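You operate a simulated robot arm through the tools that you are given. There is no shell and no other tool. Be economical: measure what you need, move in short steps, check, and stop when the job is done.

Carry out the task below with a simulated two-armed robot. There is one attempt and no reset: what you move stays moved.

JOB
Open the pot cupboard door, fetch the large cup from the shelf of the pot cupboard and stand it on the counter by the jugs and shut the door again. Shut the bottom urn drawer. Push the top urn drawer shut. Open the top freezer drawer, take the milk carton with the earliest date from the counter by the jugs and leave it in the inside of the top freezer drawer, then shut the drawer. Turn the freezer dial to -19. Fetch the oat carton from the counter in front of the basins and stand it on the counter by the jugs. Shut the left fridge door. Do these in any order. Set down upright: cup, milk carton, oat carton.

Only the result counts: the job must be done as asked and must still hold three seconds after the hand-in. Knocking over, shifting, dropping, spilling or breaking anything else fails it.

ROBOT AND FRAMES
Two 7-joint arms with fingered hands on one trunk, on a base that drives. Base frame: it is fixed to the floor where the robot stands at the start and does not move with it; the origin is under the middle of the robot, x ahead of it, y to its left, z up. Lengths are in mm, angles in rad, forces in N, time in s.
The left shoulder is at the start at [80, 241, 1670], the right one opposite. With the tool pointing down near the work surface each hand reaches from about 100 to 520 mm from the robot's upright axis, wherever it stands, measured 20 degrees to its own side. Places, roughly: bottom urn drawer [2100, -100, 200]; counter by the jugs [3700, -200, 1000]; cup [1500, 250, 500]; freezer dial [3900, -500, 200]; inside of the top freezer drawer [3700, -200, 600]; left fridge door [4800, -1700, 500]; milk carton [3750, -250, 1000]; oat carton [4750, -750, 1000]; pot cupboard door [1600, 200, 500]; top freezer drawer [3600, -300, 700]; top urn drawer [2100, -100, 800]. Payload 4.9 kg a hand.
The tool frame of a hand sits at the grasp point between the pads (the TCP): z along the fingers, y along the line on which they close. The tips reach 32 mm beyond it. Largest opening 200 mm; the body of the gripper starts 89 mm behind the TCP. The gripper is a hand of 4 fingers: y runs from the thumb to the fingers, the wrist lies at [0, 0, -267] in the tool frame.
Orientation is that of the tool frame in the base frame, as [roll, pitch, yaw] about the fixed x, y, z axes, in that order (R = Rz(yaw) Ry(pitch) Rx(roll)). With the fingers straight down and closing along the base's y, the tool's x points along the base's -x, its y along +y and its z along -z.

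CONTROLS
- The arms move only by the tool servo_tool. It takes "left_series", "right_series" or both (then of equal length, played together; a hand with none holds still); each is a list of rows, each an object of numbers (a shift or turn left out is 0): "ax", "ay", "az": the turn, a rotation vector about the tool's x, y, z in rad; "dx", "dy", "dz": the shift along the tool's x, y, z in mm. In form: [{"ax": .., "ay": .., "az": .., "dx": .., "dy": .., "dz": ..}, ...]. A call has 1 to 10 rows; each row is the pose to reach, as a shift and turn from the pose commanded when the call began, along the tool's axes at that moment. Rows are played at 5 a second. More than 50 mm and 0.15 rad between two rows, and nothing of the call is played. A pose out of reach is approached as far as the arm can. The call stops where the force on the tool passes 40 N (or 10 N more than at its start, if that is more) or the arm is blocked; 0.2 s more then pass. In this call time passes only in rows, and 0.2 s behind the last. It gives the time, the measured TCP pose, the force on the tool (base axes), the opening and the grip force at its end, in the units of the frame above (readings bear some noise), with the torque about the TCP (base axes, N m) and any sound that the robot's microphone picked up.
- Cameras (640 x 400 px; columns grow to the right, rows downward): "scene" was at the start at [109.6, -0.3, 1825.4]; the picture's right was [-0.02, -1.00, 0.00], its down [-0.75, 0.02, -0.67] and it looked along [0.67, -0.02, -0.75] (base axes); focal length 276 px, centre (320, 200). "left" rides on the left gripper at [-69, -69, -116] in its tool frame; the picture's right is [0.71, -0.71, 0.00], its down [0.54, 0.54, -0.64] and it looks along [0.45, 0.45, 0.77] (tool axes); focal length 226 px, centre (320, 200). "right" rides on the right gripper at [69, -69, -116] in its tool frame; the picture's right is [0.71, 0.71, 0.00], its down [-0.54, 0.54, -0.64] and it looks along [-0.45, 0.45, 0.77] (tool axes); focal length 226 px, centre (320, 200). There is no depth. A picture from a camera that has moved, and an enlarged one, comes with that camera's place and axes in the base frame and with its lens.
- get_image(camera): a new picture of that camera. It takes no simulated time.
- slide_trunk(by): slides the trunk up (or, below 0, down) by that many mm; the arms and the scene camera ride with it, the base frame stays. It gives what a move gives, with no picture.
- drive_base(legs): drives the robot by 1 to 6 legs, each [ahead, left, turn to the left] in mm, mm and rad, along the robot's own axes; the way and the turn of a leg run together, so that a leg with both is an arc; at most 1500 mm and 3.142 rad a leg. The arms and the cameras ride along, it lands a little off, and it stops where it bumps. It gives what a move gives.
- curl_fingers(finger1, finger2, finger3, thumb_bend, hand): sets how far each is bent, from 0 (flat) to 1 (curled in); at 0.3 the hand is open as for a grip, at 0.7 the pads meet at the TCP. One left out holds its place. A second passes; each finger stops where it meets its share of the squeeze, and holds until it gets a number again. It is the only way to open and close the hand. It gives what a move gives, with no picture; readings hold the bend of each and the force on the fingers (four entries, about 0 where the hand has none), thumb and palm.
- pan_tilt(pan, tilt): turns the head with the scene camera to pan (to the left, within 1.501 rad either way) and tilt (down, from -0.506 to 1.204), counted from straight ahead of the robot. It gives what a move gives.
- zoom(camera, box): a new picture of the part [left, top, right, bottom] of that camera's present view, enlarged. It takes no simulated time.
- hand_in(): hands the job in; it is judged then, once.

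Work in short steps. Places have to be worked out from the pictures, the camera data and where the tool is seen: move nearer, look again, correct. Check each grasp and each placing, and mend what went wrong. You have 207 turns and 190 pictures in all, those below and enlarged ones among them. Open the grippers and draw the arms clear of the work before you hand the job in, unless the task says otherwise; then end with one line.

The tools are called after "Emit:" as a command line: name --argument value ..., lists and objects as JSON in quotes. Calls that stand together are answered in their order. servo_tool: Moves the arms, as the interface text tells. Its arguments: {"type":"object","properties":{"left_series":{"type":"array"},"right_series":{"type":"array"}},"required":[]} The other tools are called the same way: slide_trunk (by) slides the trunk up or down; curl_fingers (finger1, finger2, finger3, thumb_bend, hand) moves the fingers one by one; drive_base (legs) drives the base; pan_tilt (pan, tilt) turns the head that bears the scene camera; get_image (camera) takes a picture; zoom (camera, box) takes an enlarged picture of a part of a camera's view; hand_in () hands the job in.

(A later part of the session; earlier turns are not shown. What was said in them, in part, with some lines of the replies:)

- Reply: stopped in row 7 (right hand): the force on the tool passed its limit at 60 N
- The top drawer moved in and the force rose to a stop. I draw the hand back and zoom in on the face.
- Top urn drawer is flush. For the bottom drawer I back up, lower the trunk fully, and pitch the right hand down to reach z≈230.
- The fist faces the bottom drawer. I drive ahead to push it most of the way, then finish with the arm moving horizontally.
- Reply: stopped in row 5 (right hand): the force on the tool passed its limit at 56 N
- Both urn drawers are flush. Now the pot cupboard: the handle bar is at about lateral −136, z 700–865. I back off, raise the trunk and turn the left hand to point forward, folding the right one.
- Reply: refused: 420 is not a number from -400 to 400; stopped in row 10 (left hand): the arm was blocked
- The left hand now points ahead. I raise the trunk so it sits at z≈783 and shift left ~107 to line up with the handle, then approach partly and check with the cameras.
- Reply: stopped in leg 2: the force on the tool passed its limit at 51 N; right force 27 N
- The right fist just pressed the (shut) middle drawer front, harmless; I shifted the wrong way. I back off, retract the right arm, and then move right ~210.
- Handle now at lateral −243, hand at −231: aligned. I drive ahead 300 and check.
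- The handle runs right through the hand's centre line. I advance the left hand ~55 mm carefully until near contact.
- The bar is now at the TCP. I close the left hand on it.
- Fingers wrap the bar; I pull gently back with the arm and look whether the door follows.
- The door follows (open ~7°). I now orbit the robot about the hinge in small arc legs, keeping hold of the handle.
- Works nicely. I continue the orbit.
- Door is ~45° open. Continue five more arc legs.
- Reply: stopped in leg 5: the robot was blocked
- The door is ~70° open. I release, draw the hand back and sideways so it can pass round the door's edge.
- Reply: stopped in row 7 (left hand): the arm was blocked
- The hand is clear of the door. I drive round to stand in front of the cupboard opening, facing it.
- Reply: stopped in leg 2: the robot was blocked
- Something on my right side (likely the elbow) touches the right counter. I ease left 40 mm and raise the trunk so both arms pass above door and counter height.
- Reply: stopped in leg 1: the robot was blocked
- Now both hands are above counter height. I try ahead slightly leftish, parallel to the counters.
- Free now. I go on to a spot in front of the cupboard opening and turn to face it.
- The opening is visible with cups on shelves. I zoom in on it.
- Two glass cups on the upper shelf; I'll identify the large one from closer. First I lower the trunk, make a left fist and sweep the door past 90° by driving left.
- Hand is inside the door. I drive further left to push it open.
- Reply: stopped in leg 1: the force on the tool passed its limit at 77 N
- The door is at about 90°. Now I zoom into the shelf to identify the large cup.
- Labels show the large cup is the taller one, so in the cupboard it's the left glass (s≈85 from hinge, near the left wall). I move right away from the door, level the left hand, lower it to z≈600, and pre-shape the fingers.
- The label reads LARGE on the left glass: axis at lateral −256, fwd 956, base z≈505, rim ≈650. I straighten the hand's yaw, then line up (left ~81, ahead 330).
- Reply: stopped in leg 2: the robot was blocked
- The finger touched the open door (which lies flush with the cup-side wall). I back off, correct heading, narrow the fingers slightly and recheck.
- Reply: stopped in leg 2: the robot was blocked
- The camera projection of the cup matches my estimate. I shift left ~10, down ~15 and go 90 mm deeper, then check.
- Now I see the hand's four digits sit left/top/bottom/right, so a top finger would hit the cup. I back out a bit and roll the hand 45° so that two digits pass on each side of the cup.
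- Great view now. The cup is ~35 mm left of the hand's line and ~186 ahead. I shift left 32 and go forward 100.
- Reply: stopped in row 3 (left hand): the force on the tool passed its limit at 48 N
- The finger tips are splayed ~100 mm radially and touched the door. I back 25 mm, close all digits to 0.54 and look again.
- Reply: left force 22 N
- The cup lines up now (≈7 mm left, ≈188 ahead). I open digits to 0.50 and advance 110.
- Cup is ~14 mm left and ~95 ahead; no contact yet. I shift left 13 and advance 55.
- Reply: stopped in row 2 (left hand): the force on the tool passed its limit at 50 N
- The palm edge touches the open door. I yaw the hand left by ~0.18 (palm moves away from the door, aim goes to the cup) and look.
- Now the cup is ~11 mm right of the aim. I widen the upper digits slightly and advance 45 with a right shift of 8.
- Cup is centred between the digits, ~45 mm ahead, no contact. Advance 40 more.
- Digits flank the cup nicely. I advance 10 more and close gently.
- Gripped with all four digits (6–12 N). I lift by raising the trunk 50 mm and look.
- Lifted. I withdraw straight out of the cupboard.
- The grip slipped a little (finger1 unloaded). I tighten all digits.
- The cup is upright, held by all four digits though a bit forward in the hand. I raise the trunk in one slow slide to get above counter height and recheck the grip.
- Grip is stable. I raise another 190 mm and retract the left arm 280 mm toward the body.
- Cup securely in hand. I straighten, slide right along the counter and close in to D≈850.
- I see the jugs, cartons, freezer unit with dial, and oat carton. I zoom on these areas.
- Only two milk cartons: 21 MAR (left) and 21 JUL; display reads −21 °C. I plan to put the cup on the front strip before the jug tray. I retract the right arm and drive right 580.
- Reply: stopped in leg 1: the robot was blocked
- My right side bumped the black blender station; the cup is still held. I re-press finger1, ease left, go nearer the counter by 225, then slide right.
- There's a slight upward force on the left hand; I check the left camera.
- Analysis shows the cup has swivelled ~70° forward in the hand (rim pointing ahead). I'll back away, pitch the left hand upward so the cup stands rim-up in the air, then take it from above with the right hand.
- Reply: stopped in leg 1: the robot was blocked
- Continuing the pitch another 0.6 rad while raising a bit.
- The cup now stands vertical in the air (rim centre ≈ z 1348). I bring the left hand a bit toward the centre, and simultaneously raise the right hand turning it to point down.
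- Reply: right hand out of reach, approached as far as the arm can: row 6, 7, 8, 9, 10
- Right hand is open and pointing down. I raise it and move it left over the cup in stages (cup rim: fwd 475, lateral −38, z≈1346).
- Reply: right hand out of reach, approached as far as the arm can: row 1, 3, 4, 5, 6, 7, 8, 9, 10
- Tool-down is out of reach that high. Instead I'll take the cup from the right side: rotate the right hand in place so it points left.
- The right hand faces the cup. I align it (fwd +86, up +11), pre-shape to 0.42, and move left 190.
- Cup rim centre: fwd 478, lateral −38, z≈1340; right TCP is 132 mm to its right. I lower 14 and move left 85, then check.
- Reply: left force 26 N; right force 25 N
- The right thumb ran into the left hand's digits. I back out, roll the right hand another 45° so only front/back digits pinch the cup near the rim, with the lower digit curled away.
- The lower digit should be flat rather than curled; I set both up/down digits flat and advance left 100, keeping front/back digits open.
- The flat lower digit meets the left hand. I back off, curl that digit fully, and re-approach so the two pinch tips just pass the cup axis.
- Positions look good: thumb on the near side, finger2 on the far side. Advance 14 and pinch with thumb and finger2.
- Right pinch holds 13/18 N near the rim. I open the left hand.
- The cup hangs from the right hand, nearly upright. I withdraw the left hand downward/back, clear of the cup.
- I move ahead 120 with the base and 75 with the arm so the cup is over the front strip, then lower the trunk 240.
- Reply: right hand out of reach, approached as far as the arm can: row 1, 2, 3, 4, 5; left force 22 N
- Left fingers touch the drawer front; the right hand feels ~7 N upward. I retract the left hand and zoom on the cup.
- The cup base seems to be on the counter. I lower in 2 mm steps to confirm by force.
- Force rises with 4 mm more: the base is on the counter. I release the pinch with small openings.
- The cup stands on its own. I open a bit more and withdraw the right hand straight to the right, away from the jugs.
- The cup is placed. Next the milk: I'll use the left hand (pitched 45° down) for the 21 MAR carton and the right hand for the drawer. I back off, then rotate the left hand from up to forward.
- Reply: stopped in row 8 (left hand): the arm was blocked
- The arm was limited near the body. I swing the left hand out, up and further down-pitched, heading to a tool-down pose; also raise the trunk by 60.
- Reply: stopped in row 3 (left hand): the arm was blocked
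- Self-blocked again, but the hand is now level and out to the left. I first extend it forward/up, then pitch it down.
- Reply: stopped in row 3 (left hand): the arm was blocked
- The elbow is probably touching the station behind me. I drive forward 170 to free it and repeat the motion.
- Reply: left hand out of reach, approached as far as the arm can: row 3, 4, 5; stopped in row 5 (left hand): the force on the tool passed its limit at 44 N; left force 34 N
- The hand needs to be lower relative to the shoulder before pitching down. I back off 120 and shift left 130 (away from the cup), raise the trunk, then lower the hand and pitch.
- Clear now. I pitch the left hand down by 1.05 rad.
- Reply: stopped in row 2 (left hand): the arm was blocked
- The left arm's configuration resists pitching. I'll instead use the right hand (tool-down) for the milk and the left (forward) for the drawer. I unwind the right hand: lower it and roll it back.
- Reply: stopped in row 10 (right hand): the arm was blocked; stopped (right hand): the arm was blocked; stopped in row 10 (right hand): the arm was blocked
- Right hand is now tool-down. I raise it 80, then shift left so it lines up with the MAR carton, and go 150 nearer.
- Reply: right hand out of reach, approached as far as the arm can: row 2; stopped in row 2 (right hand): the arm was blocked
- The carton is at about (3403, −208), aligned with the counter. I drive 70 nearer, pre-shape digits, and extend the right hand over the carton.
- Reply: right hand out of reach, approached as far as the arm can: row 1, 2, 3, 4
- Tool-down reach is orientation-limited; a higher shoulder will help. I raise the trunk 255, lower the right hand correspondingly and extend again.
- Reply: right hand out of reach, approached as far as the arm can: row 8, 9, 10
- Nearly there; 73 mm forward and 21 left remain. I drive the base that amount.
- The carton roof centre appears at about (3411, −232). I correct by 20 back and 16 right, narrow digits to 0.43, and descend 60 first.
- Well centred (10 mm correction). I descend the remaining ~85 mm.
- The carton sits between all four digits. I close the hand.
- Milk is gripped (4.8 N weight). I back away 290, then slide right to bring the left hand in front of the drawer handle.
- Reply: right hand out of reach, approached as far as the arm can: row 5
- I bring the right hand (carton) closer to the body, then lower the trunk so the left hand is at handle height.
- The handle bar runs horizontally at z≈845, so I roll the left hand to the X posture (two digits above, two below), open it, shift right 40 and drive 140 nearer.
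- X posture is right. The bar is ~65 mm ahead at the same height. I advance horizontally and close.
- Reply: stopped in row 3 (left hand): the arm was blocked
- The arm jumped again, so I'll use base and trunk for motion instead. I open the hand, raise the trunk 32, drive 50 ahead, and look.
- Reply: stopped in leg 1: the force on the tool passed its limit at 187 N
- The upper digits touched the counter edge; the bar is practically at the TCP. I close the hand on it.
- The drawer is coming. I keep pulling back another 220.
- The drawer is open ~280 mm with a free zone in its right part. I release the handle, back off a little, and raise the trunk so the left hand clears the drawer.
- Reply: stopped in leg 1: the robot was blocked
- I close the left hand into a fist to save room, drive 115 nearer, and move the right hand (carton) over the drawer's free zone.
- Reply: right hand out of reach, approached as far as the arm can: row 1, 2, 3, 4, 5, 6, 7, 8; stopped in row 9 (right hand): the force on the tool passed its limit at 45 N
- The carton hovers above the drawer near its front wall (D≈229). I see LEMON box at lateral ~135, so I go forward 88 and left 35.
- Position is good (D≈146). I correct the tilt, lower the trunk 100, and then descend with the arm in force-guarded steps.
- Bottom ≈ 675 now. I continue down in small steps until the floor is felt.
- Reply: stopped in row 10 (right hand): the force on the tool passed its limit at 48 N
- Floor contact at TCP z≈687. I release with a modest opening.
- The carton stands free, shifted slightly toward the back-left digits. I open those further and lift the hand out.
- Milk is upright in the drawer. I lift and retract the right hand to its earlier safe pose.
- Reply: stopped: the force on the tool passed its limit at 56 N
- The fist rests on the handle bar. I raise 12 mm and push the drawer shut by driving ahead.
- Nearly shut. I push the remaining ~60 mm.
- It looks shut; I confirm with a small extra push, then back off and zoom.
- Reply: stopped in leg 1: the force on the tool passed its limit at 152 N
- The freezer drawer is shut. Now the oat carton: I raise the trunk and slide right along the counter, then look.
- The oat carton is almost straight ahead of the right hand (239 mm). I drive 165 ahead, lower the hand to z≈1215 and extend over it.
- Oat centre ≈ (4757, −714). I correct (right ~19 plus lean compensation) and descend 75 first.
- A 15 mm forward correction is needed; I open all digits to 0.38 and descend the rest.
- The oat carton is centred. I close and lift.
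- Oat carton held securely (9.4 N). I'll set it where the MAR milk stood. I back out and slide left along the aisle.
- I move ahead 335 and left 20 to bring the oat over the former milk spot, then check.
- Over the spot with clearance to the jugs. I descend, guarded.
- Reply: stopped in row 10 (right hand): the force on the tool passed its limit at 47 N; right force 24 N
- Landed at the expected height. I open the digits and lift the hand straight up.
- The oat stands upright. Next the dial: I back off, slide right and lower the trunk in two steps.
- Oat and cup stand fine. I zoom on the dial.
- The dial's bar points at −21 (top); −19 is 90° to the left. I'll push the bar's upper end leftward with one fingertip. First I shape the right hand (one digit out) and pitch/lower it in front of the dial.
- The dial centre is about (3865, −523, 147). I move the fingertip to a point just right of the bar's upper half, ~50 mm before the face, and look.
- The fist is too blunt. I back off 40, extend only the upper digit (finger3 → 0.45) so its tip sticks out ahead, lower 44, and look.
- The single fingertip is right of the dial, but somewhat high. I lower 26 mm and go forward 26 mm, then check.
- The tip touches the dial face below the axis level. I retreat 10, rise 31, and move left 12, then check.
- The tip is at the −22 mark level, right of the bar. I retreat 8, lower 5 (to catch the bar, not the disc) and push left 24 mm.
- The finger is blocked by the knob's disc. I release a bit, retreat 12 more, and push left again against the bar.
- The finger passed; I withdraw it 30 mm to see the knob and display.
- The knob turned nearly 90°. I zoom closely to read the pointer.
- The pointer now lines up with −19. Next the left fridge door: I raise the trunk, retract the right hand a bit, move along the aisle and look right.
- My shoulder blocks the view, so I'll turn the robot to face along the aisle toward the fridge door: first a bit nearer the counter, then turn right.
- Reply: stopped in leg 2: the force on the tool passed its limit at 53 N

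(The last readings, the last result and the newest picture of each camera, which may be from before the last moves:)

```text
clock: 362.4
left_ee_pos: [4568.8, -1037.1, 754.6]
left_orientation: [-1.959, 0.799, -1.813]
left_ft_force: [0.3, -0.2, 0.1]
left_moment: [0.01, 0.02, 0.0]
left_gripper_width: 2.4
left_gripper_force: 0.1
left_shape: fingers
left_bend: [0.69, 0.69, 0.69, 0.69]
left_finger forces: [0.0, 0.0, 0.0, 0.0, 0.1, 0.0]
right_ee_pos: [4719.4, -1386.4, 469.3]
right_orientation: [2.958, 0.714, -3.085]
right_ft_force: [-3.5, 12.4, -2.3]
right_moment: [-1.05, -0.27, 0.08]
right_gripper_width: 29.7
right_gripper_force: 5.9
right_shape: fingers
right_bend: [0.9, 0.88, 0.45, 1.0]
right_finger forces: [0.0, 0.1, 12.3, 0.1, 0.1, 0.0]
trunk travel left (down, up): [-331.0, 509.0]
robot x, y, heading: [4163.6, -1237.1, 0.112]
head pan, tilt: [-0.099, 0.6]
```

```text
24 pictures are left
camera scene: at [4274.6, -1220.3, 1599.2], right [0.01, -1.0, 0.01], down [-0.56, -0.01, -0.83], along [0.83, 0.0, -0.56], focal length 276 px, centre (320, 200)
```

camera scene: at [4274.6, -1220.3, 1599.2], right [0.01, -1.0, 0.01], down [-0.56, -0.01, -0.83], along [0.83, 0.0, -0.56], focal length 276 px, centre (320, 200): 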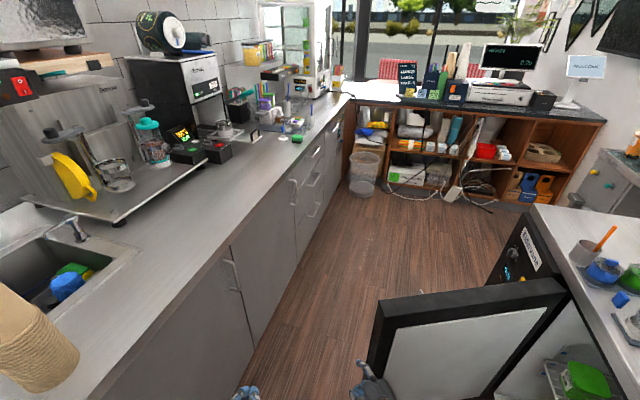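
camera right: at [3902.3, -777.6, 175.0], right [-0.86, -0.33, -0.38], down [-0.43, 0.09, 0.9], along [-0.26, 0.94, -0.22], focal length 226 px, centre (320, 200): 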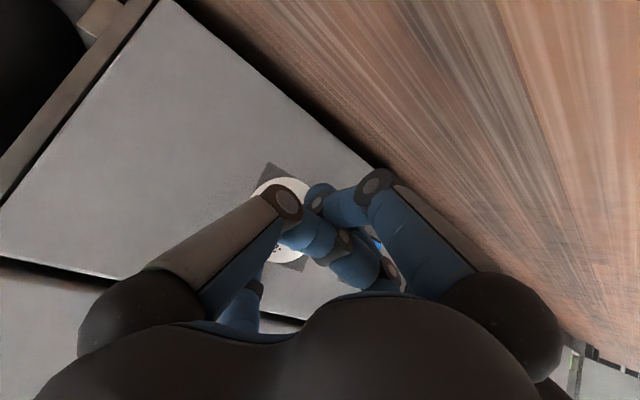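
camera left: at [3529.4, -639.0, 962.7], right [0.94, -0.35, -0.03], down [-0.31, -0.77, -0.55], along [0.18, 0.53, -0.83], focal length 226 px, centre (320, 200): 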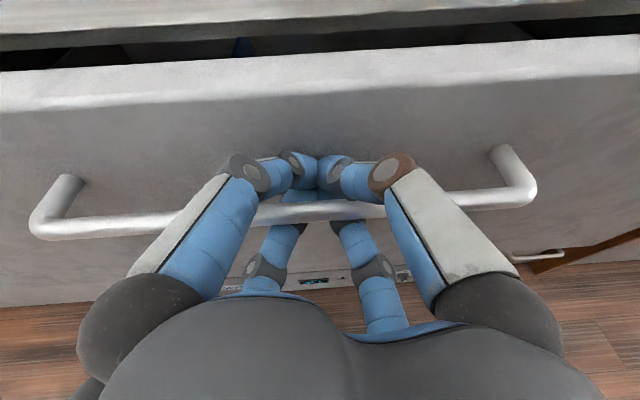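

I see it: the open fridge door's free edge is near my right finger; its hinge is on the far right, so it must be pulled toward me. I'll reach over its top with the right hand pointing down behind it. First: back off, turn the right hand down, close it, raise the trunk.

Emit:
servo_tool --right_series '[{"dx": 20, "dz": -18}, {"dx": 45, "dz": -40}, {"dx": 45, "dz": -40, "ay": 0.12}, {"dx": 45, "dz": -40, "ay": 0.24}, {"dx": 45, "dz": -40, "ay": 0.36}, {"dx": 45, "dz": -40, "ay": 0.48}, {"dx": 45, "dz": -40, "ay": 0.6}, {"dx": 45, "dz": -40, "ay": 0.73}]'

Emit:
slide_trunk --by 400

Emit:
slide_trunk --by 95

Emit:
curl_fingers --hand "right" --finger1 0.7 --finger2 0.7 --finger3 0.7 --thumb_bend 0.7

Emit:
pan_tilt --pan -0.4 --tilt 0.95

Emit:
get_image --camera "scene"

```text
clock: 364.2
left_ee_pos: [4568.4, -1037.6, 753.7]
left_orientation: [-1.96, 0.798, -1.814]
left_ft_force: [0.4, -0.3, 0.7]
left_moment: [0.0, 0.0, 0.04]
left_gripper_width: 2.4
left_gripper_force: 0.1
left_shape: fingers
left_bend: [0.69, 0.69, 0.69, 0.69]
left_finger forces: [0.1, 0.0, 0.0, 0.0, 0.0, 0.1]
right_ee_pos: [4660.8, -1398.7, 468.5]
right_orientation: [3.007, -0.01, -2.963]
right_ft_force: [-0.5, 2.1, -0.4]
right_moment: [-0.13, 0.0, 0.15]
right_gripper_width: 29.6
right_gripper_force: 1.4
right_shape: fingers
right_bend: [0.9, 0.88, 0.45, 1.0]
right_finger forces: [0.1, 0.0, 1.9, 0.0, 0.0, 0.0]
right hand out of reach, approached as far as the arm can: row 2
trunk travel left (down, up): [-331.0, 509.0]
robot x, y, heading: [4160.4, -1233.4, 0.102]
head pan, tilt: [-0.099, 0.6]
```

```text
clock: 368.1
left_ee_pos: [4567.8, -1036.3, 1155.2]
left_orientation: [-1.959, 0.799, -1.813]
left_ft_force: [-0.1, -1.1, -0.6]
left_moment: [0.0, 0.01, 0.02]
left_gripper_width: 2.2
left_gripper_force: 0.0
left_shape: fingers
left_bend: [0.69, 0.69, 0.69, 0.69]
left_finger forces: [0.0, 0.0, 0.1, 0.0, 0.1, 0.0]
right_ee_pos: [4660.2, -1397.0, 869.7]
right_orientation: [3.002, -0.008, -2.966]
right_ft_force: [-0.2, 0.0, 0.2]
right_moment: [0.02, -0.01, -0.01]
right_gripper_width: 29.9
right_gripper_force: 0.1
right_shape: fingers
right_bend: [0.9, 0.88, 0.45, 1.0]
right_finger forces: [0.1, 0.0, 0.1, 0.1, 0.0, 0.0]
trunk travel left (down, up): [-731.0, 109.0]
robot x, y, heading: [4159.3, -1234.5, 0.109]
head pan, tilt: [-0.099, 0.6]
```

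```text
clock: 369.4
left_ee_pos: [4570.5, -1037.1, 1250.0]
left_orientation: [-1.964, 0.8, -1.815]
left_ft_force: [-0.4, -0.7, -0.6]
left_moment: [0.01, -0.04, 0.02]
left_gripper_width: 2.4
left_gripper_force: 0.1
left_shape: fingers
left_bend: [0.69, 0.69, 0.69, 0.69]
left_finger forces: [0.0, 0.0, 0.0, 0.0, 0.0, 0.0]
right_ee_pos: [4661.3, -1397.9, 963.9]
right_orientation: [2.998, -0.012, -2.965]
right_ft_force: [-0.3, -0.3, -0.4]
right_moment: [-0.02, 0.02, 0.0]
right_gripper_width: 29.6
right_gripper_force: 0.1
right_shape: fingers
right_bend: [0.9, 0.88, 0.45, 1.0]
right_finger forces: [0.1, 0.1, 0.1, 0.0, 0.1, 0.0]
trunk travel left (down, up): [-826.0, 14.0]
robot x, y, heading: [4158.7, -1237.7, 0.108]
head pan, tilt: [-0.099, 0.6]
```

```text
clock: 370.4
left_ee_pos: [4570.1, -1036.8, 1249.7]
left_orientation: [-1.96, 0.8, -1.817]
left_ft_force: [0.9, 0.5, 0.5]
left_moment: [0.0, 0.02, -0.01]
left_gripper_width: 2.2
left_gripper_force: 0.1
left_shape: fingers
left_bend: [0.69, 0.69, 0.69, 0.69]
left_finger forces: [0.0, 0.0, 0.0, 0.0, 0.0, 0.1]
right_ee_pos: [4661.0, -1396.7, 964.2]
right_orientation: [3.002, -0.01, -2.964]
right_ft_force: [0.4, -0.3, -1.0]
right_moment: [0.03, 0.0, -0.02]
right_gripper_width: 2.2
right_gripper_force: 0.0
right_shape: fingers
right_bend: [0.68, 0.69, 0.68, 0.74]
right_finger forces: [0.0, 0.0, 0.0, 0.1, 0.0, 0.1]
trunk travel left (down, up): [-826.0, 14.0]
robot x, y, heading: [4156.4, -1240.9, 0.108]
head pan, tilt: [-0.099, 0.6]
```

```text
clock: 371.2
left_ee_pos: [4569.9, -1036.2, 1249.8]
left_orientation: [-1.96, 0.798, -1.814]
left_ft_force: [0.6, -0.1, -0.4]
left_moment: [0.0, -0.01, 0.0]
left_gripper_width: 1.9
left_gripper_force: 0.0
left_shape: fingers
left_bend: [0.69, 0.69, 0.69, 0.69]
left_finger forces: [0.0, 0.0, 0.0, 0.0, 0.0, 0.1]
right_ee_pos: [4661.2, -1397.3, 963.7]
right_orientation: [3.0, -0.011, -2.967]
right_ft_force: [0.8, 0.0, -0.2]
right_moment: [0.03, 0.03, 0.0]
right_gripper_width: 2.3
right_gripper_force: 0.1
right_shape: fingers
right_bend: [0.68, 0.69, 0.68, 0.74]
right_finger forces: [0.0, 0.0, 0.0, 0.0, 0.0, 0.1]
trunk travel left (down, up): [-826.0, 14.0]
robot x, y, heading: [4159.9, -1236.7, 0.111]
head pan, tilt: [-0.4, 0.949]
```

```text
23 pictures are left
camera scene: at [4258.7, -1243.8, 2065.6], right [-0.29, -0.96, 0.0], down [-0.78, 0.23, -0.58], along [0.56, -0.17, -0.81], focal length 276 px, centre (320, 200)
```

scene: 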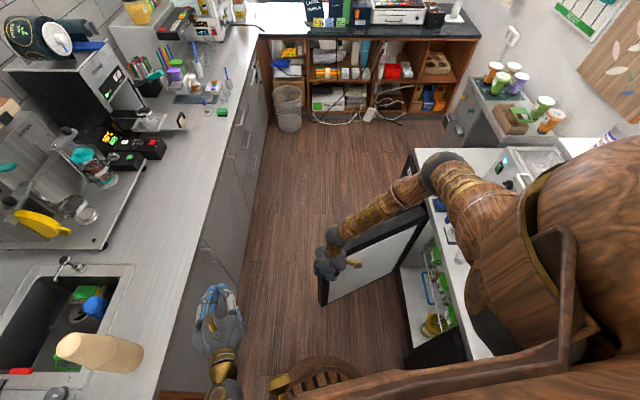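

Now I see the door clearly: free edge at about (4734, −1390), ~75 mm ahead of the right hand. I drive 185 ahead and 60 right (hand passes above the door top), then lower the trunk behind it.

Emit:
drive_base --legs '[[185, -60, 0]]'

Emit:
slide_trunk --by -150

Emit:
get_image --camera "scene"

```text
clock: 372.8
left_ee_pos: [4766.3, -1074.0, 1248.6]
left_orientation: [-1.962, 0.8, -1.811]
left_ft_force: [-0.2, 0.3, -0.6]
left_moment: [-0.01, 0.02, -0.02]
left_gripper_width: 2.3
left_gripper_force: 0.1
left_shape: fingers
left_bend: [0.69, 0.69, 0.69, 0.69]
left_finger forces: [0.0, 0.0, 0.0, 0.0, 0.0, 0.0]
right_ee_pos: [4857.8, -1434.7, 962.1]
right_orientation: [3.0, -0.01, -2.964]
right_ft_force: [-0.2, 0.5, 0.3]
right_moment: [0.03, -0.02, 0.0]
right_gripper_width: 2.3
right_gripper_force: 0.0
right_shape: fingers
right_bend: [0.68, 0.69, 0.68, 0.74]
right_finger forces: [0.0, 0.1, 0.1, 0.0, 0.1, 0.0]
trunk travel left (down, up): [-826.0, 14.0]
robot x, y, heading: [4356.3, -1275.0, 0.112]
head pan, tilt: [-0.4, 0.949]
```

```text
clock: 374.5
left_ee_pos: [4765.4, -1073.7, 1099.4]
left_orientation: [-1.959, 0.8, -1.81]
left_ft_force: [0.0, -0.3, 0.1]
left_moment: [0.01, 0.01, -0.01]
left_gripper_width: 2.3
left_gripper_force: 0.1
left_shape: fingers
left_bend: [0.69, 0.69, 0.69, 0.69]
left_finger forces: [0.1, 0.1, 0.1, 0.1, 0.1, 0.0]
right_ee_pos: [4857.1, -1435.9, 813.8]
right_orientation: [3.003, -0.008, -2.962]
right_ft_force: [0.0, -1.3, 0.1]
right_moment: [0.0, -0.01, 0.01]
right_gripper_width: 2.4
right_gripper_force: 0.0
right_shape: fingers
right_bend: [0.69, 0.69, 0.68, 0.74]
right_finger forces: [0.0, 0.0, 0.1, 0.1, 0.0, 0.0]
trunk travel left (down, up): [-676.0, 164.0]
robot x, y, heading: [4350.9, -1277.6, 0.111]
head pan, tilt: [-0.4, 0.949]
```

```text
22 pictures are left
camera scene: at [4452.7, -1283.4, 1915.3], right [-0.28, -0.96, 0.0], down [-0.78, 0.23, -0.58], along [0.56, -0.17, -0.81], focal length 276 px, centre (320, 200)
```

scene: 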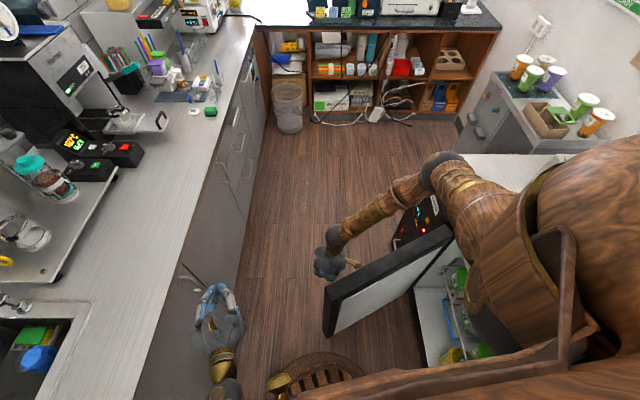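

The hand is behind the door's outer face. I pull by driving back with a right turn in small arcs.

Emit:
drive_base --legs '[[-150, 0, -0.1], [-130, 0, -0.15]]'

Emit:
get_image --camera "scene"

```text
clock: 376.8
left_ee_pos: [4523.2, -1184.6, 1099.1]
left_orientation: [-1.961, 0.801, -2.06]
left_ft_force: [0.6, 0.3, 0.2]
left_moment: [0.02, 0.03, 0.01]
left_gripper_width: 2.0
left_gripper_force: 0.0
left_shape: fingers
left_bend: [0.69, 0.69, 0.69, 0.69]
left_finger forces: [0.0, 0.0, 0.0, 0.1, 0.0, 0.1]
right_ee_pos: [4524.1, -1556.0, 815.0]
right_orientation: [3.003, -0.011, 3.07]
right_ft_force: [-0.7, -0.6, 0.0]
right_moment: [-0.07, 0.0, 0.02]
right_gripper_width: 2.4
right_gripper_force: 0.1
right_shape: fingers
right_bend: [0.68, 0.69, 0.68, 0.74]
right_finger forces: [0.1, 0.0, 0.0, 0.0, 0.0, 0.0]
trunk travel left (down, up): [-676.0, 164.0]
robot x, y, heading: [4079.3, -1277.0, -0.139]
head pan, tilt: [-0.4, 0.949]
```

```text
21 pictures are left
camera scene: at [4169.3, -1307.9, 1915.8], right [-0.51, -0.86, 0.0], down [-0.7, 0.41, -0.59], along [0.5, -0.3, -0.81], focal length 276 px, centre (320, 200)
```

scene: 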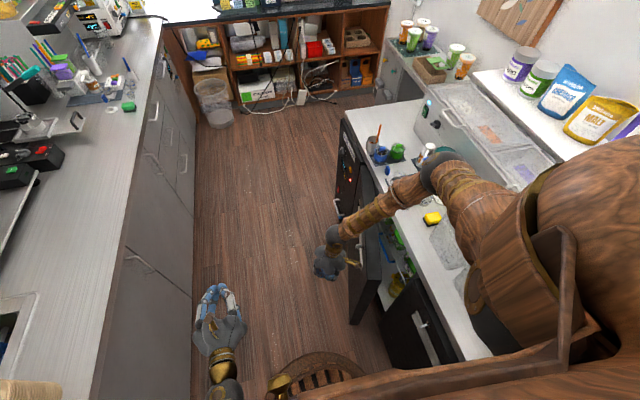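

The door has swung to ~30° open with the hand at its outer face. I turn right in place so the hand sweeps it further shut.

Emit:
drive_base --legs '[[0, 0, -0.25], [0, 0, -0.22]]'

Emit:
get_image --camera "scene"

```text
clock: 378.8
left_ee_pos: [4518.0, -1397.1, 1099.9]
left_orientation: [-1.958, 0.8, -2.536]
left_ft_force: [-0.2, 0.0, 0.6]
left_moment: [0.01, 0.02, -0.01]
left_gripper_width: 2.1
left_gripper_force: 0.1
left_shape: fingers
left_bend: [0.69, 0.69, 0.69, 0.69]
left_finger forces: [0.0, 0.1, 0.0, 0.1, 0.1, 0.0]
right_ee_pos: [4347.8, -1728.9, 814.1]
right_orientation: [3.002, -0.006, 2.596]
right_ft_force: [0.2, 0.8, 0.2]
right_moment: [-0.03, 0.0, 0.0]
right_gripper_width: 2.5
right_gripper_force: 0.2
right_shape: fingers
right_bend: [0.68, 0.69, 0.68, 0.74]
right_finger forces: [0.0, 0.1, 0.1, 0.0, 0.1, 0.0]
trunk travel left (down, up): [-676.0, 164.0]
robot x, y, heading: [4078.4, -1277.8, -0.614]
head pan, tilt: [-0.4, 0.949]
```

```text
20 pictures are left
camera scene: at [4144.8, -1345.4, 1915.8], right [-0.85, -0.53, 0.0], down [-0.43, 0.69, -0.59], along [0.31, -0.5, -0.81], focal length 276 px, centre (320, 200)
```

scene: 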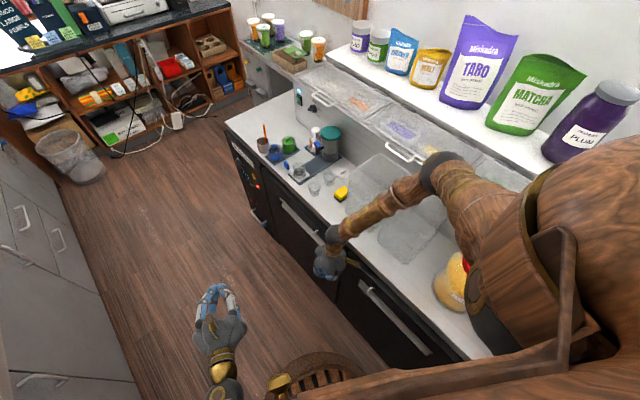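

The door appears almost shut. I zoom in.

Emit:
zoom --camera "scene" --box '[230, 140, 430, 350]'

```text
1.90 times, centred on (330, 245) of scene
camera zoom: at [4144.8, -1345.4, 1915.8], right [-0.85, -0.53, 0.0], down [-0.43, 0.69, -0.59], along [0.31, -0.5, -0.81], focal length 526 px, centre (301, 114)
```

zoom: 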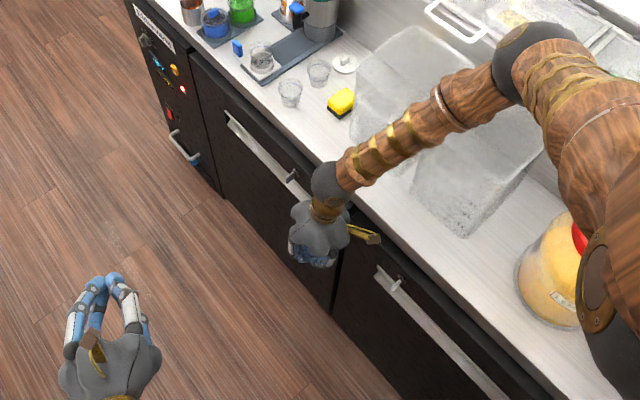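

It looks nearly flush; I push toward the fridge with the arm until resistance.

Emit:
servo_tool --right_series '[{"dx": -6, "dy": -18}, {"dx": -12, "dy": -36}, {"dx": -18, "dy": -54}, {"dx": -24, "dy": -72}, {"dx": -30, "dy": -90}, {"dx": -36, "dy": -108}]'

Emit:
zoom --camera "scene" --box '[230, 140, 430, 350]'

```text
clock: 379.4
left_ee_pos: [4517.3, -1396.2, 1100.3]
left_orientation: [-1.961, 0.801, -2.534]
left_ft_force: [0.1, 0.9, 0.5]
left_moment: [-0.01, -0.01, 0.0]
left_gripper_width: 2.2
left_gripper_force: 0.1
left_shape: fingers
left_bend: [0.69, 0.69, 0.69, 0.69]
left_finger forces: [0.1, 0.0, 0.0, 0.0, 0.0, 0.0]
right_ee_pos: [4348.5, -1740.9, 811.0]
right_orientation: [2.984, -0.009, 2.602]
right_ft_force: [2.3, 3.6, 1.7]
right_moment: [-0.32, 0.25, -0.01]
right_gripper_width: 2.2
right_gripper_force: 1.8
right_shape: fingers
right_bend: [0.68, 0.69, 0.68, 0.74]
right_finger forces: [0.0, 0.0, 0.0, 0.1, 4.3, 0.1]
trunk travel left (down, up): [-676.0, 164.0]
robot x, y, heading: [4080.3, -1275.1, -0.614]
head pan, tilt: [-0.4, 0.949]
stopped in row 2 (right hand): the force on the tool passed its limit at 48 N (the readings are from after the stop); the commanded pose is now the measured one
```

```text
1.90 times, centred on (330, 245) of scene
camera zoom: at [4145.1, -1345.4, 1915.8], right [-0.85, -0.53, 0.0], down [-0.43, 0.69, -0.58], along [0.31, -0.5, -0.81], focal length 526 px, centre (301, 114)
```

zoom: 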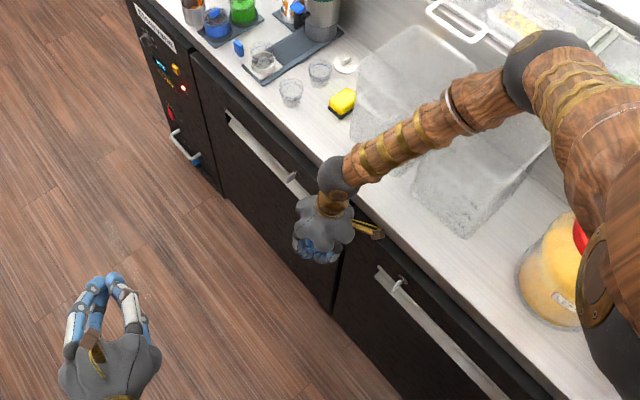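

Firm resistance: the fridge door is shut. I withdraw the hand, turn back to face the left counter, and travel to the pot cupboard.

Emit:
servo_tool --right_series '[{"dx": 8, "dy": 25}, {"dx": 15, "dy": 50}]'

Emit:
drive_base --legs '[[0, 0, 0.9], [0, 0, 0.997]]'

Emit:
pan_tilt --pan 0.3 --tilt 0.85

```text
clock: 379.9
left_ee_pos: [4518.0, -1396.3, 1099.3]
left_orientation: [-1.96, 0.799, -2.535]
left_ft_force: [-0.2, 0.4, 1.0]
left_moment: [-0.03, -0.02, 0.0]
left_gripper_width: 2.3
left_gripper_force: 0.0
left_shape: fingers
left_bend: [0.69, 0.69, 0.69, 0.69]
left_finger forces: [0.1, 0.0, 0.0, 0.1, 0.0, 0.0]
right_ee_pos: [4360.6, -1693.5, 820.6]
right_orientation: [2.987, -0.009, 2.601]
right_ft_force: [0.9, -0.5, -0.3]
right_moment: [0.0, -0.04, 0.01]
right_gripper_width: 2.2
right_gripper_force: 0.2
right_shape: fingers
right_bend: [0.68, 0.69, 0.68, 0.74]
right_finger forces: [0.1, 0.0, 0.0, 0.0, 0.0, 0.1]
trunk travel left (down, up): [-676.0, 164.0]
robot x, y, heading: [4077.5, -1279.0, -0.612]
head pan, tilt: [-0.4, 0.949]
```

```text
clock: 385.2
left_ee_pos: [4050.3, -823.2, 1098.8]
left_orientation: [-1.959, 0.8, -0.634]
left_ft_force: [0.6, 0.4, 0.2]
left_moment: [-0.02, -0.02, 0.01]
left_gripper_width: 1.9
left_gripper_force: 0.2
left_shape: fingers
left_bend: [0.69, 0.69, 0.69, 0.69]
left_finger forces: [0.0, 0.0, 0.0, 0.0, 0.0, 0.0]
right_ee_pos: [4381.9, -877.1, 820.1]
right_orientation: [2.986, -0.007, -1.782]
right_ft_force: [0.8, -0.2, 0.2]
right_moment: [0.03, -0.02, 0.01]
right_gripper_width: 2.4
right_gripper_force: 0.0
right_shape: fingers
right_bend: [0.68, 0.69, 0.68, 0.74]
right_finger forces: [0.0, 0.0, 0.0, 0.0, 0.0, 0.1]
trunk travel left (down, up): [-676.0, 164.0]
robot x, y, heading: [4081.8, -1276.9, 1.288]
head pan, tilt: [-0.4, 0.949]
```

```text
clock: 386.3
left_ee_pos: [4049.9, -822.5, 1099.1]
left_orientation: [-1.959, 0.801, -0.635]
left_ft_force: [0.4, -0.2, -0.1]
left_moment: [-0.01, -0.03, -0.02]
left_gripper_width: 1.9
left_gripper_force: 0.2
left_shape: fingers
left_bend: [0.69, 0.69, 0.69, 0.69]
left_finger forces: [0.1, 0.0, 0.0, 0.0, 0.1, 0.0]
right_ee_pos: [4381.4, -877.8, 820.1]
right_orientation: [2.986, -0.008, -1.782]
right_ft_force: [-0.9, -0.3, -0.6]
right_moment: [0.04, 0.03, 0.02]
right_gripper_width: 2.3
right_gripper_force: 0.1
right_shape: fingers
right_bend: [0.68, 0.69, 0.68, 0.74]
right_finger forces: [0.0, 0.0, 0.0, 0.0, 0.0, 0.0]
trunk travel left (down, up): [-676.0, 164.0]
robot x, y, heading: [4083.2, -1274.5, 1.288]
head pan, tilt: [0.3, 0.85]
```

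I travel left along the counter toward the pot cupboard.

Emit:
drive_base --legs '[[-20, 1300, 0], [-20, 1250, 0]]'

Emit:
get_image --camera "scene"

```text
clock: 398.7
left_ee_pos: [1597.7, -154.1, 1100.6]
left_orientation: [-1.961, 0.802, -0.638]
left_ft_force: [-0.7, -0.3, 0.2]
left_moment: [-0.01, 0.02, 0.0]
left_gripper_width: 1.9
left_gripper_force: 0.1
left_shape: fingers
left_bend: [0.69, 0.69, 0.69, 0.69]
left_finger forces: [0.0, 0.0, 0.0, 0.0, 0.0, 0.0]
right_ee_pos: [1928.6, -208.6, 820.1]
right_orientation: [2.985, -0.009, -1.787]
right_ft_force: [0.4, -0.2, 0.0]
right_moment: [0.02, 0.0, 0.02]
right_gripper_width: 2.2
right_gripper_force: 0.1
right_shape: fingers
right_bend: [0.68, 0.69, 0.68, 0.74]
right_finger forces: [0.0, 0.1, 0.0, 0.0, 0.0, 0.1]
trunk travel left (down, up): [-676.0, 164.0]
robot x, y, heading: [1623.8, -605.5, 1.281]
head pan, tilt: [0.3, 0.85]
```

```text
17 pictures are left
camera scene: at [1624.0, -500.7, 1923.1], right [1.0, 0.01, 0.01], down [0.01, -0.75, -0.66], along [-0.01, 0.66, -0.75], focal length 276 px, centre (320, 200)
```

scene: 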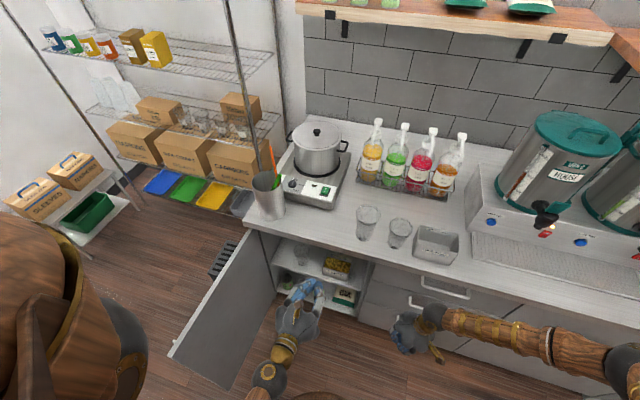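

The door is ~90° open. I back off and move left so the (raised) left hand passes above the door to its outer side.

Emit:
drive_base --legs '[[-170, 0, 0], [0, 500, 0]]'

Emit:
get_image --camera "scene"

```text
clock: 402.7
left_ee_pos: [1068.1, -177.1, 1099.3]
left_orientation: [-1.959, 0.8, -0.637]
left_ft_force: [0.7, 0.1, -0.3]
left_moment: [0.0, 0.0, 0.01]
left_gripper_width: 2.2
left_gripper_force: 0.0
left_shape: fingers
left_bend: [0.69, 0.69, 0.69, 0.69]
left_finger forces: [0.1, 0.0, 0.0, 0.0, 0.1, 0.1]
right_ee_pos: [1398.9, -232.6, 819.5]
right_orientation: [2.987, -0.007, -1.784]
right_ft_force: [-0.7, 0.7, 0.5]
right_moment: [0.01, -0.03, 0.01]
right_gripper_width: 2.5
right_gripper_force: 0.1
right_shape: fingers
right_bend: [0.68, 0.69, 0.68, 0.74]
right_finger forces: [0.1, 0.1, 0.0, 0.1, 0.0, 0.0]
trunk travel left (down, up): [-676.0, 164.0]
robot x, y, heading: [1099.7, -630.8, 1.289]
head pan, tilt: [0.3, 0.85]
```

```text
16 pictures are left
camera scene: at [1095.4, -523.9, 1923.1], right [1.0, 0.02, 0.01], down [0.02, -0.75, -0.66], along [-0.01, 0.66, -0.75], focal length 276 px, centre (320, 200)
```

scene: 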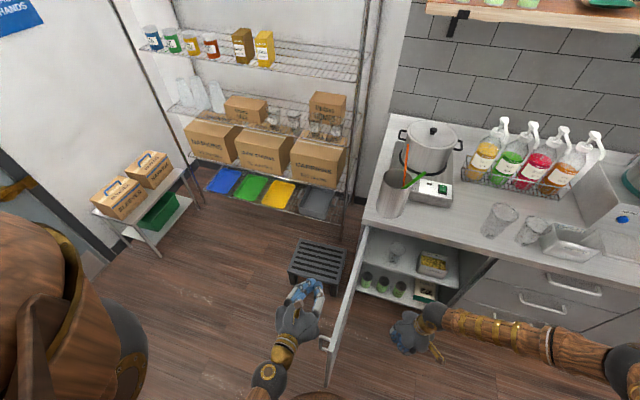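

The left hand is on the door's outer side. I lower the trunk 340 and drive right to swing the door.

Emit:
slide_trunk --by -340

Emit:
drive_base --legs '[[0, -200, 0], [0, -180, 0]]'

Emit:
get_image --camera "scene"

```text
clock: 406.0
left_ee_pos: [1070.7, -175.6, 759.4]
left_orientation: [-1.958, 0.799, -0.637]
left_ft_force: [-1.0, 0.5, 0.4]
left_moment: [0.01, 0.01, 0.02]
left_gripper_width: 2.2
left_gripper_force: 0.1
left_shape: fingers
left_bend: [0.69, 0.69, 0.69, 0.69]
left_finger forces: [0.1, 0.0, 0.0, 0.0, 0.1, 0.0]
right_ee_pos: [1400.4, -231.5, 480.9]
right_orientation: [2.987, -0.01, -1.784]
right_ft_force: [-0.1, 0.0, 1.2]
right_moment: [-0.01, -0.02, 0.0]
right_gripper_width: 2.1
right_gripper_force: 0.1
right_shape: fingers
right_bend: [0.68, 0.69, 0.68, 0.74]
right_finger forces: [0.1, 0.0, 0.0, 0.0, 0.0, 0.0]
trunk travel left (down, up): [-336.0, 504.0]
robot x, y, heading: [1092.7, -630.8, 1.287]
head pan, tilt: [0.3, 0.85]
```

```text
clock: 408.7
left_ee_pos: [1432.6, -281.9, 758.2]
left_orientation: [-1.96, 0.798, -0.636]
left_ft_force: [0.5, 1.3, 0.8]
left_moment: [0.01, 0.0, -0.01]
left_gripper_width: 2.2
left_gripper_force: 0.1
left_shape: fingers
left_bend: [0.69, 0.69, 0.69, 0.69]
left_finger forces: [0.0, 0.0, 0.1, 0.0, 0.0, 0.1]
right_ee_pos: [1764.7, -338.7, 479.1]
right_orientation: [2.987, -0.011, -1.785]
right_ft_force: [0.2, -1.2, 0.1]
right_moment: [-0.02, 0.03, 0.0]
right_gripper_width: 2.4
right_gripper_force: 0.0
right_shape: fingers
right_bend: [0.68, 0.69, 0.68, 0.74]
right_finger forces: [0.0, 0.1, 0.1, 0.0, 0.1, 0.1]
trunk travel left (down, up): [-336.0, 504.0]
robot x, y, heading: [1463.7, -738.9, 1.286]
head pan, tilt: [0.3, 0.85]
```

```text
15 pictures are left
camera scene: at [1458.5, -627.8, 1582.8], right [1.0, 0.02, 0.01], down [0.02, -0.75, -0.66], along [-0.01, 0.66, -0.75], focal length 276 px, centre (320, 200)
```

scene: 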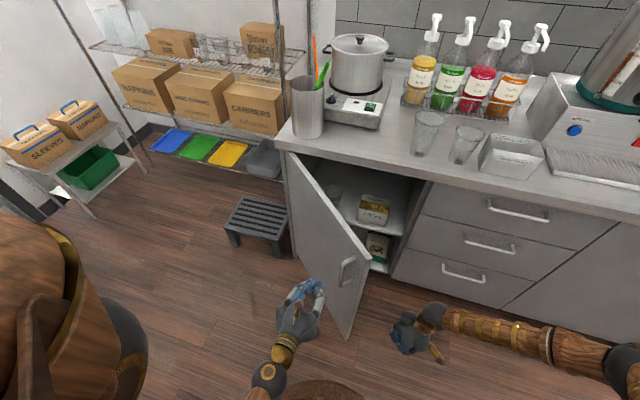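

The door is ~60° open with the hand on its outer face. I retract the right hand somewhat and push the door along its arc (right and ahead).

Emit:
servo_tool --right_series '[{"dx": 30}, {"dx": 60}, {"dx": 95}]'

Emit:
drive_base --legs '[[100, -120, 0], [100, -85, 0], [100, -30, 0]]'

Emit:
get_image --camera "scene"

```text
clock: 409.5
left_ee_pos: [1433.7, -283.2, 757.5]
left_orientation: [-1.963, 0.799, -0.639]
left_ft_force: [0.6, -0.6, -0.1]
left_moment: [0.01, -0.01, -0.02]
left_gripper_width: 2.4
left_gripper_force: 0.0
left_shape: fingers
left_bend: [0.69, 0.69, 0.69, 0.69]
left_finger forces: [0.0, 0.0, 0.0, 0.1, 0.0, 0.0]
right_ee_pos: [1744.6, -429.7, 481.8]
right_orientation: [2.988, -0.008, -1.784]
right_ft_force: [0.1, 0.1, 0.7]
right_moment: [0.01, -0.01, 0.01]
right_gripper_width: 2.1
right_gripper_force: 0.0
right_shape: fingers
right_bend: [0.68, 0.69, 0.68, 0.74]
right_finger forces: [0.0, 0.1, 0.0, 0.0, 0.0, 0.0]
trunk travel left (down, up): [-336.0, 504.0]
robot x, y, heading: [1459.1, -739.4, 1.291]
head pan, tilt: [0.3, 0.85]
```

```text
clock: 412.6
left_ee_pos: [1742.6, -62.0, 759.0]
left_orientation: [-1.957, 0.799, -0.634]
left_ft_force: [0.6, 0.1, -0.7]
left_moment: [-0.01, 0.0, 0.0]
left_gripper_width: 1.9
left_gripper_force: 0.1
left_shape: fingers
left_bend: [0.69, 0.69, 0.69, 0.7]
left_finger forces: [0.0, 0.0, 0.1, 0.0, 0.0, 0.0]
right_ee_pos: [2054.1, -209.4, 483.2]
right_orientation: [2.988, -0.008, -1.784]
right_ft_force: [-1.3, -0.7, 0.3]
right_moment: [-0.01, 0.0, 0.03]
right_gripper_width: 2.1
right_gripper_force: 0.1
right_shape: fingers
right_bend: [0.68, 0.69, 0.68, 0.74]
right_finger forces: [0.1, 0.0, 0.0, 0.0, 0.1, 0.0]
trunk travel left (down, up): [-336.0, 504.0]
robot x, y, heading: [1770.3, -512.1, 1.289]
head pan, tilt: [0.3, 0.85]
```

```text
14 pictures are left
camera scene: at [1767.9, -408.2, 1583.2], right [1.0, 0.02, 0.01], down [0.02, -0.75, -0.66], along [-0.01, 0.66, -0.75], focal length 276 px, centre (320, 200)
```

scene: 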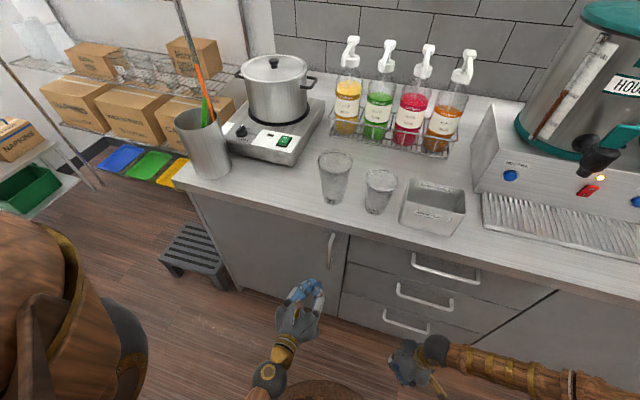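

The door appears shut or nearly. I zoom to check flushness.

Emit:
zoom --camera "scene" --box '[180, 190, 400, 330]'

```text
2.86 times, centred on (290, 260) of scene
camera zoom: at [1767.9, -408.2, 1583.2], right [1.0, 0.02, 0.01], down [0.02, -0.75, -0.66], along [-0.01, 0.66, -0.75], focal length 789 px, centre (406, 29)
```

zoom: 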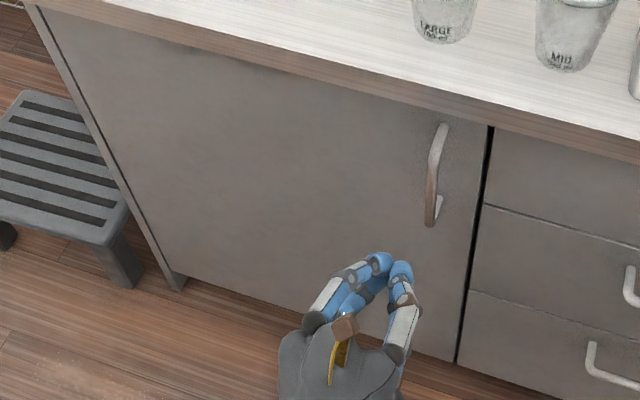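

It looks flush. I press it once to be sure, then back off.

Emit:
drive_base --legs '[[130, 0, 0]]'

Emit:
drive_base --legs '[[-200, 0, 0]]'

Emit:
zoom --camera "scene" --box '[180, 130, 400, 290]'

```text
clock: 413.9
left_ee_pos: [1767.2, 53.5, 755.8]
left_orientation: [-1.976, 0.806, -0.631]
left_ft_force: [-13.4, -4.1, 2.4]
left_moment: [0.08, -0.1, -0.04]
left_gripper_width: 1.8
left_gripper_force: 10.1
left_shape: fingers
left_bend: [0.68, 0.69, 0.69, 0.74]
left_finger forces: [0.0, 0.0, 9.5, 0.0, 10.2, 0.0]
right_ee_pos: [2087.3, -93.1, 483.2]
right_orientation: [2.989, -0.009, -1.78]
right_ft_force: [0.0, 0.1, 0.4]
right_moment: [-0.02, -0.01, -0.02]
right_gripper_width: 2.2
right_gripper_force: 0.2
right_shape: fingers
right_bend: [0.68, 0.69, 0.68, 0.74]
right_finger forces: [0.0, 0.0, 0.1, 0.1, 0.0, 0.0]
trunk travel left (down, up): [-336.0, 504.0]
robot x, y, heading: [1803.1, -397.4, 1.294]
head pan, tilt: [0.3, 0.85]
stopped in leg 1: the force on the tool passed its limit at 56 N (the readings are from after the stop); the commanded pose is now the measured one
```

```text
clock: 415.5
left_ee_pos: [1716.1, -133.0, 756.5]
left_orientation: [-1.973, 0.803, -0.635]
left_ft_force: [-0.1, 0.5, 0.7]
left_moment: [-0.02, 0.03, 0.0]
left_gripper_width: 1.4
left_gripper_force: 0.2
left_shape: fingers
left_bend: [0.68, 0.69, 0.69, 0.71]
left_finger forces: [0.1, 0.0, 0.0, 0.1, 0.0, 0.1]
right_ee_pos: [2033.0, -278.2, 482.9]
right_orientation: [2.989, -0.009, -1.781]
right_ft_force: [-0.1, 0.9, 0.0]
right_moment: [-0.01, -0.02, 0.0]
right_gripper_width: 2.0
right_gripper_force: 0.0
right_shape: fingers
right_bend: [0.68, 0.69, 0.68, 0.74]
right_finger forces: [0.1, 0.1, 0.0, 0.0, 0.0, 0.1]
trunk travel left (down, up): [-336.0, 504.0]
robot x, y, heading: [1750.0, -584.1, 1.289]
head pan, tilt: [0.3, 0.85]
```

```text
2.50 times, centred on (290, 210) of scene
camera zoom: at [1748.6, -477.4, 1583.1], right [1.0, 0.02, 0.01], down [0.02, -0.75, -0.66], along [-0.01, 0.66, -0.75], focal length 690 px, centre (395, 175)
```

zoom: 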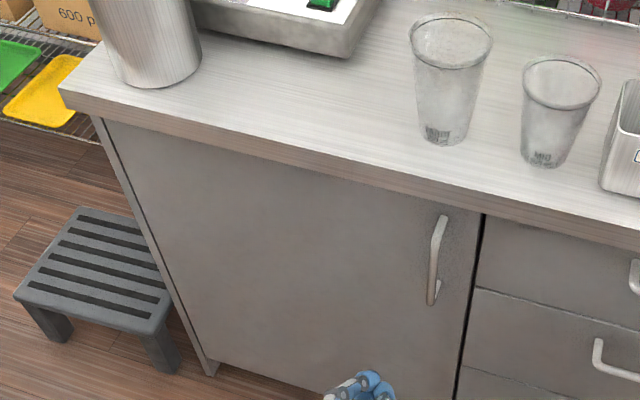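

The cupboard is shut. I open both hands, turn toward the aisle and take a final check view of counter and fridge.

Emit:
curl_fingers --hand "left" --finger1 0.3 --finger2 0.3 --finger3 0.3 --thumb_bend 0.3

Emit:
curl_fingers --hand "right" --finger1 0.3 --finger2 0.3 --finger3 0.3 --thumb_bend 0.3

Emit:
drive_base --legs '[[-80, 0, 0], [0, 0, -1.3]]'

Emit:
slide_trunk --by 250

Emit:
pan_tilt --pan -0.1 --tilt 0.35

Emit:
get_image --camera "scene"

Emit:
zoom --camera "scene" --box '[200, 80, 440, 230]'

```text
clock: 416.5
left_ee_pos: [1716.2, -133.2, 756.0]
left_orientation: [-1.974, 0.806, -0.633]
left_ft_force: [-0.1, -0.1, 0.1]
left_moment: [-0.02, 0.02, -0.01]
left_gripper_width: 139.8
left_gripper_force: 0.0
left_shape: fingers
left_bend: [0.3, 0.3, 0.3, 0.3]
left_finger forces: [0.0, 0.0, 0.0, 0.0, 0.0, 0.0]
right_ee_pos: [2032.6, -277.5, 482.5]
right_orientation: [2.988, -0.009, -1.78]
right_ft_force: [0.7, -1.2, -0.2]
right_moment: [-0.04, -0.02, 0.02]
right_gripper_width: 2.4
right_gripper_force: 0.1
right_shape: fingers
right_bend: [0.68, 0.69, 0.68, 0.74]
right_finger forces: [0.0, 0.0, 0.0, 0.0, 0.0, 0.0]
trunk travel left (down, up): [-336.0, 504.0]
robot x, y, heading: [1752.2, -584.6, 1.289]
head pan, tilt: [0.3, 0.85]
```

```text
clock: 417.5
left_ee_pos: [1715.3, -132.2, 757.1]
left_orientation: [-1.973, 0.804, -0.633]
left_ft_force: [0.2, -0.2, -0.2]
left_moment: [0.02, 0.0, 0.0]
left_gripper_width: 139.5
left_gripper_force: 0.0
left_shape: fingers
left_bend: [0.3, 0.3, 0.3, 0.3]
left_finger forces: [0.0, 0.1, 0.1, 0.0, 0.0, 0.0]
right_ee_pos: [2032.5, -278.7, 482.4]
right_orientation: [2.989, -0.008, -1.781]
right_ft_force: [-0.2, 0.1, 0.2]
right_moment: [0.02, 0.04, 0.02]
right_gripper_width: 139.8
right_gripper_force: 0.0
right_shape: fingers
right_bend: [0.3, 0.3, 0.3, 0.3]
right_finger forces: [0.1, 0.0, 0.0, 0.0, 0.0, 0.0]
trunk travel left (down, up): [-336.0, 504.0]
robot x, y, heading: [1751.3, -589.0, 1.292]
head pan, tilt: [0.3, 0.85]
```

```text
clock: 421.7
left_ee_pos: [2153.1, -504.6, 755.7]
left_orientation: [-1.976, 0.803, -1.923]
left_ft_force: [-0.6, -0.2, 0.7]
left_moment: [-0.02, 0.02, -0.03]
left_gripper_width: 139.6
left_gripper_force: 0.0
left_shape: fingers
left_bend: [0.3, 0.3, 0.3, 0.3]
left_finger forces: [0.0, 0.0, 0.1, 0.1, 0.1, 0.1]
right_ee_pos: [2101.9, -849.4, 482.1]
right_orientation: [2.989, -0.009, -3.069]
right_ft_force: [1.1, -0.5, 0.4]
right_moment: [-0.01, 0.02, -0.03]
right_gripper_width: 139.8
right_gripper_force: 0.1
right_shape: fingers
right_bend: [0.3, 0.3, 0.3, 0.3]
right_finger forces: [0.0, 0.0, 0.0, 0.0, 0.1, 0.0]
trunk travel left (down, up): [-336.0, 504.0]
robot x, y, heading: [1725.7, -664.0, 0.006]
head pan, tilt: [0.3, 0.85]
```

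```text
clock: 424.3
left_ee_pos: [2153.4, -504.8, 1005.2]
left_orientation: [-1.976, 0.805, -1.926]
left_ft_force: [0.3, -0.3, -0.8]
left_moment: [-0.03, 0.01, 0.0]
left_gripper_width: 139.7
left_gripper_force: 0.0
left_shape: fingers
left_bend: [0.3, 0.3, 0.3, 0.3]
left_finger forces: [0.0, 0.1, 0.0, 0.0, 0.0, 0.1]
right_ee_pos: [2102.4, -849.6, 732.3]
right_orientation: [2.987, -0.01, -3.071]
right_ft_force: [0.3, 0.9, -0.1]
right_moment: [0.0, -0.01, 0.01]
right_gripper_width: 139.9
right_gripper_force: 0.0
right_shape: fingers
right_bend: [0.3, 0.3, 0.3, 0.3]
right_finger forces: [0.0, 0.0, 0.0, 0.1, 0.0, 0.0]
trunk travel left (down, up): [-586.0, 254.0]
robot x, y, heading: [1725.4, -661.9, 0.001]
head pan, tilt: [0.3, 0.85]
```

```text
clock: 425.2
left_ee_pos: [2154.0, -504.2, 1004.1]
left_orientation: [-1.976, 0.804, -1.926]
left_ft_force: [0.9, 0.3, -0.3]
left_moment: [-0.03, -0.06, 0.02]
left_gripper_width: 139.7
left_gripper_force: 0.0
left_shape: fingers
left_bend: [0.3, 0.3, 0.3, 0.3]
left_finger forces: [0.0, 0.0, 0.1, 0.0, 0.0, 0.1]
right_ee_pos: [2101.8, -849.9, 732.5]
right_orientation: [2.986, -0.011, -3.07]
right_ft_force: [-0.7, 0.4, 0.3]
right_moment: [0.02, 0.01, 0.0]
right_gripper_width: 139.8
right_gripper_force: 0.1
right_shape: fingers
right_bend: [0.3, 0.3, 0.3, 0.3]
right_finger forces: [0.1, 0.1, 0.0, 0.0, 0.0, 0.1]
trunk travel left (down, up): [-586.0, 254.0]
robot x, y, heading: [1727.5, -660.7, 0.0]
head pan, tilt: [-0.099, 0.351]
```

```text
11 pictures are left
camera scene: at [1849.3, -663.1, 1876.9], right [-0.1, -1.0, 0.0], down [-0.34, 0.03, -0.94], along [0.93, -0.09, -0.34], focal length 276 px, centre (320, 200)
```

scene: 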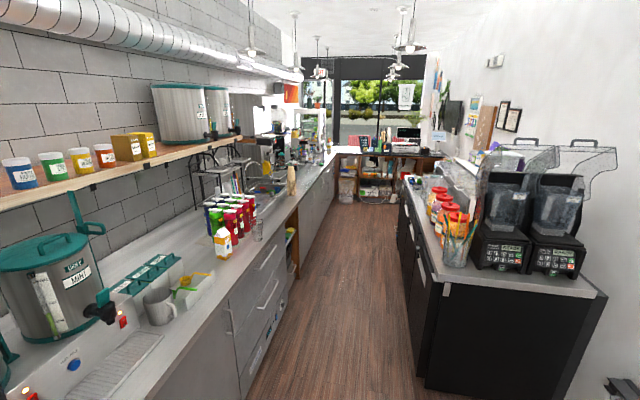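

```text
2.67 times, centred on (320, 155) of scene
camera zoom: at [1849.3, -663.1, 1876.9], right [-0.1, -1.0, 0.0], down [-0.34, 0.03, -0.94], along [0.93, -0.09, -0.34], focal length 736 px, centre (320, 320)
```

zoom: 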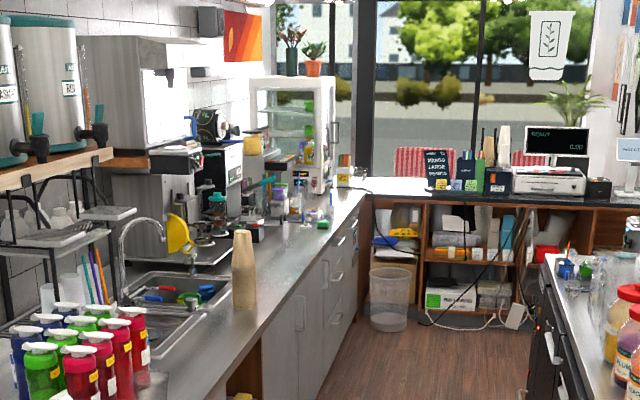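

The aisle is clear, the fridge door is shut. One last zoom at the oat carton and cup.

Emit:
zoom --camera "scene" --box '[180, 180, 320, 300]'

```text
3.33 times, centred on (250, 240) of scene
camera zoom: at [1849.3, -663.1, 1876.9], right [-0.1, -1.0, 0.0], down [-0.34, 0.03, -0.94], along [0.93, -0.09, -0.34], focal length 920 px, centre (553, 67)
```

zoom: 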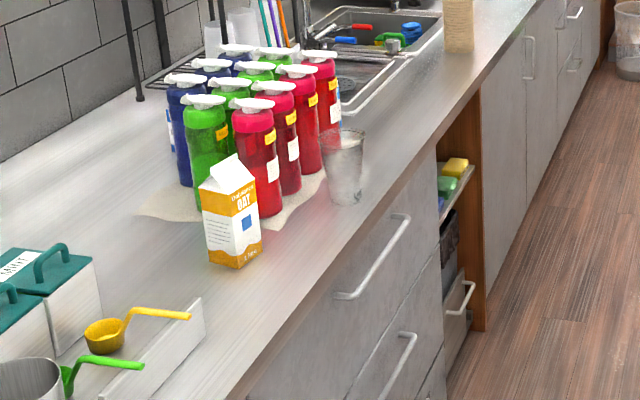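

Cup and oat stand upright by the jugs, and the drawers are shut. The hands are open and the arms clear, so I hand in.

Emit:
hand_in

```text
The job is handed in.
```

The job is handed in with all tasks done: the large cup and the oat carton stand upright by the jugs, and the 21 MAR milk is upright in the shut top freezer drawer. The dial pointer is at −19, though the freezer display still read −21 °C when I last looked. Both urn drawers, the pot cupboard door and the left fridge door are shut.
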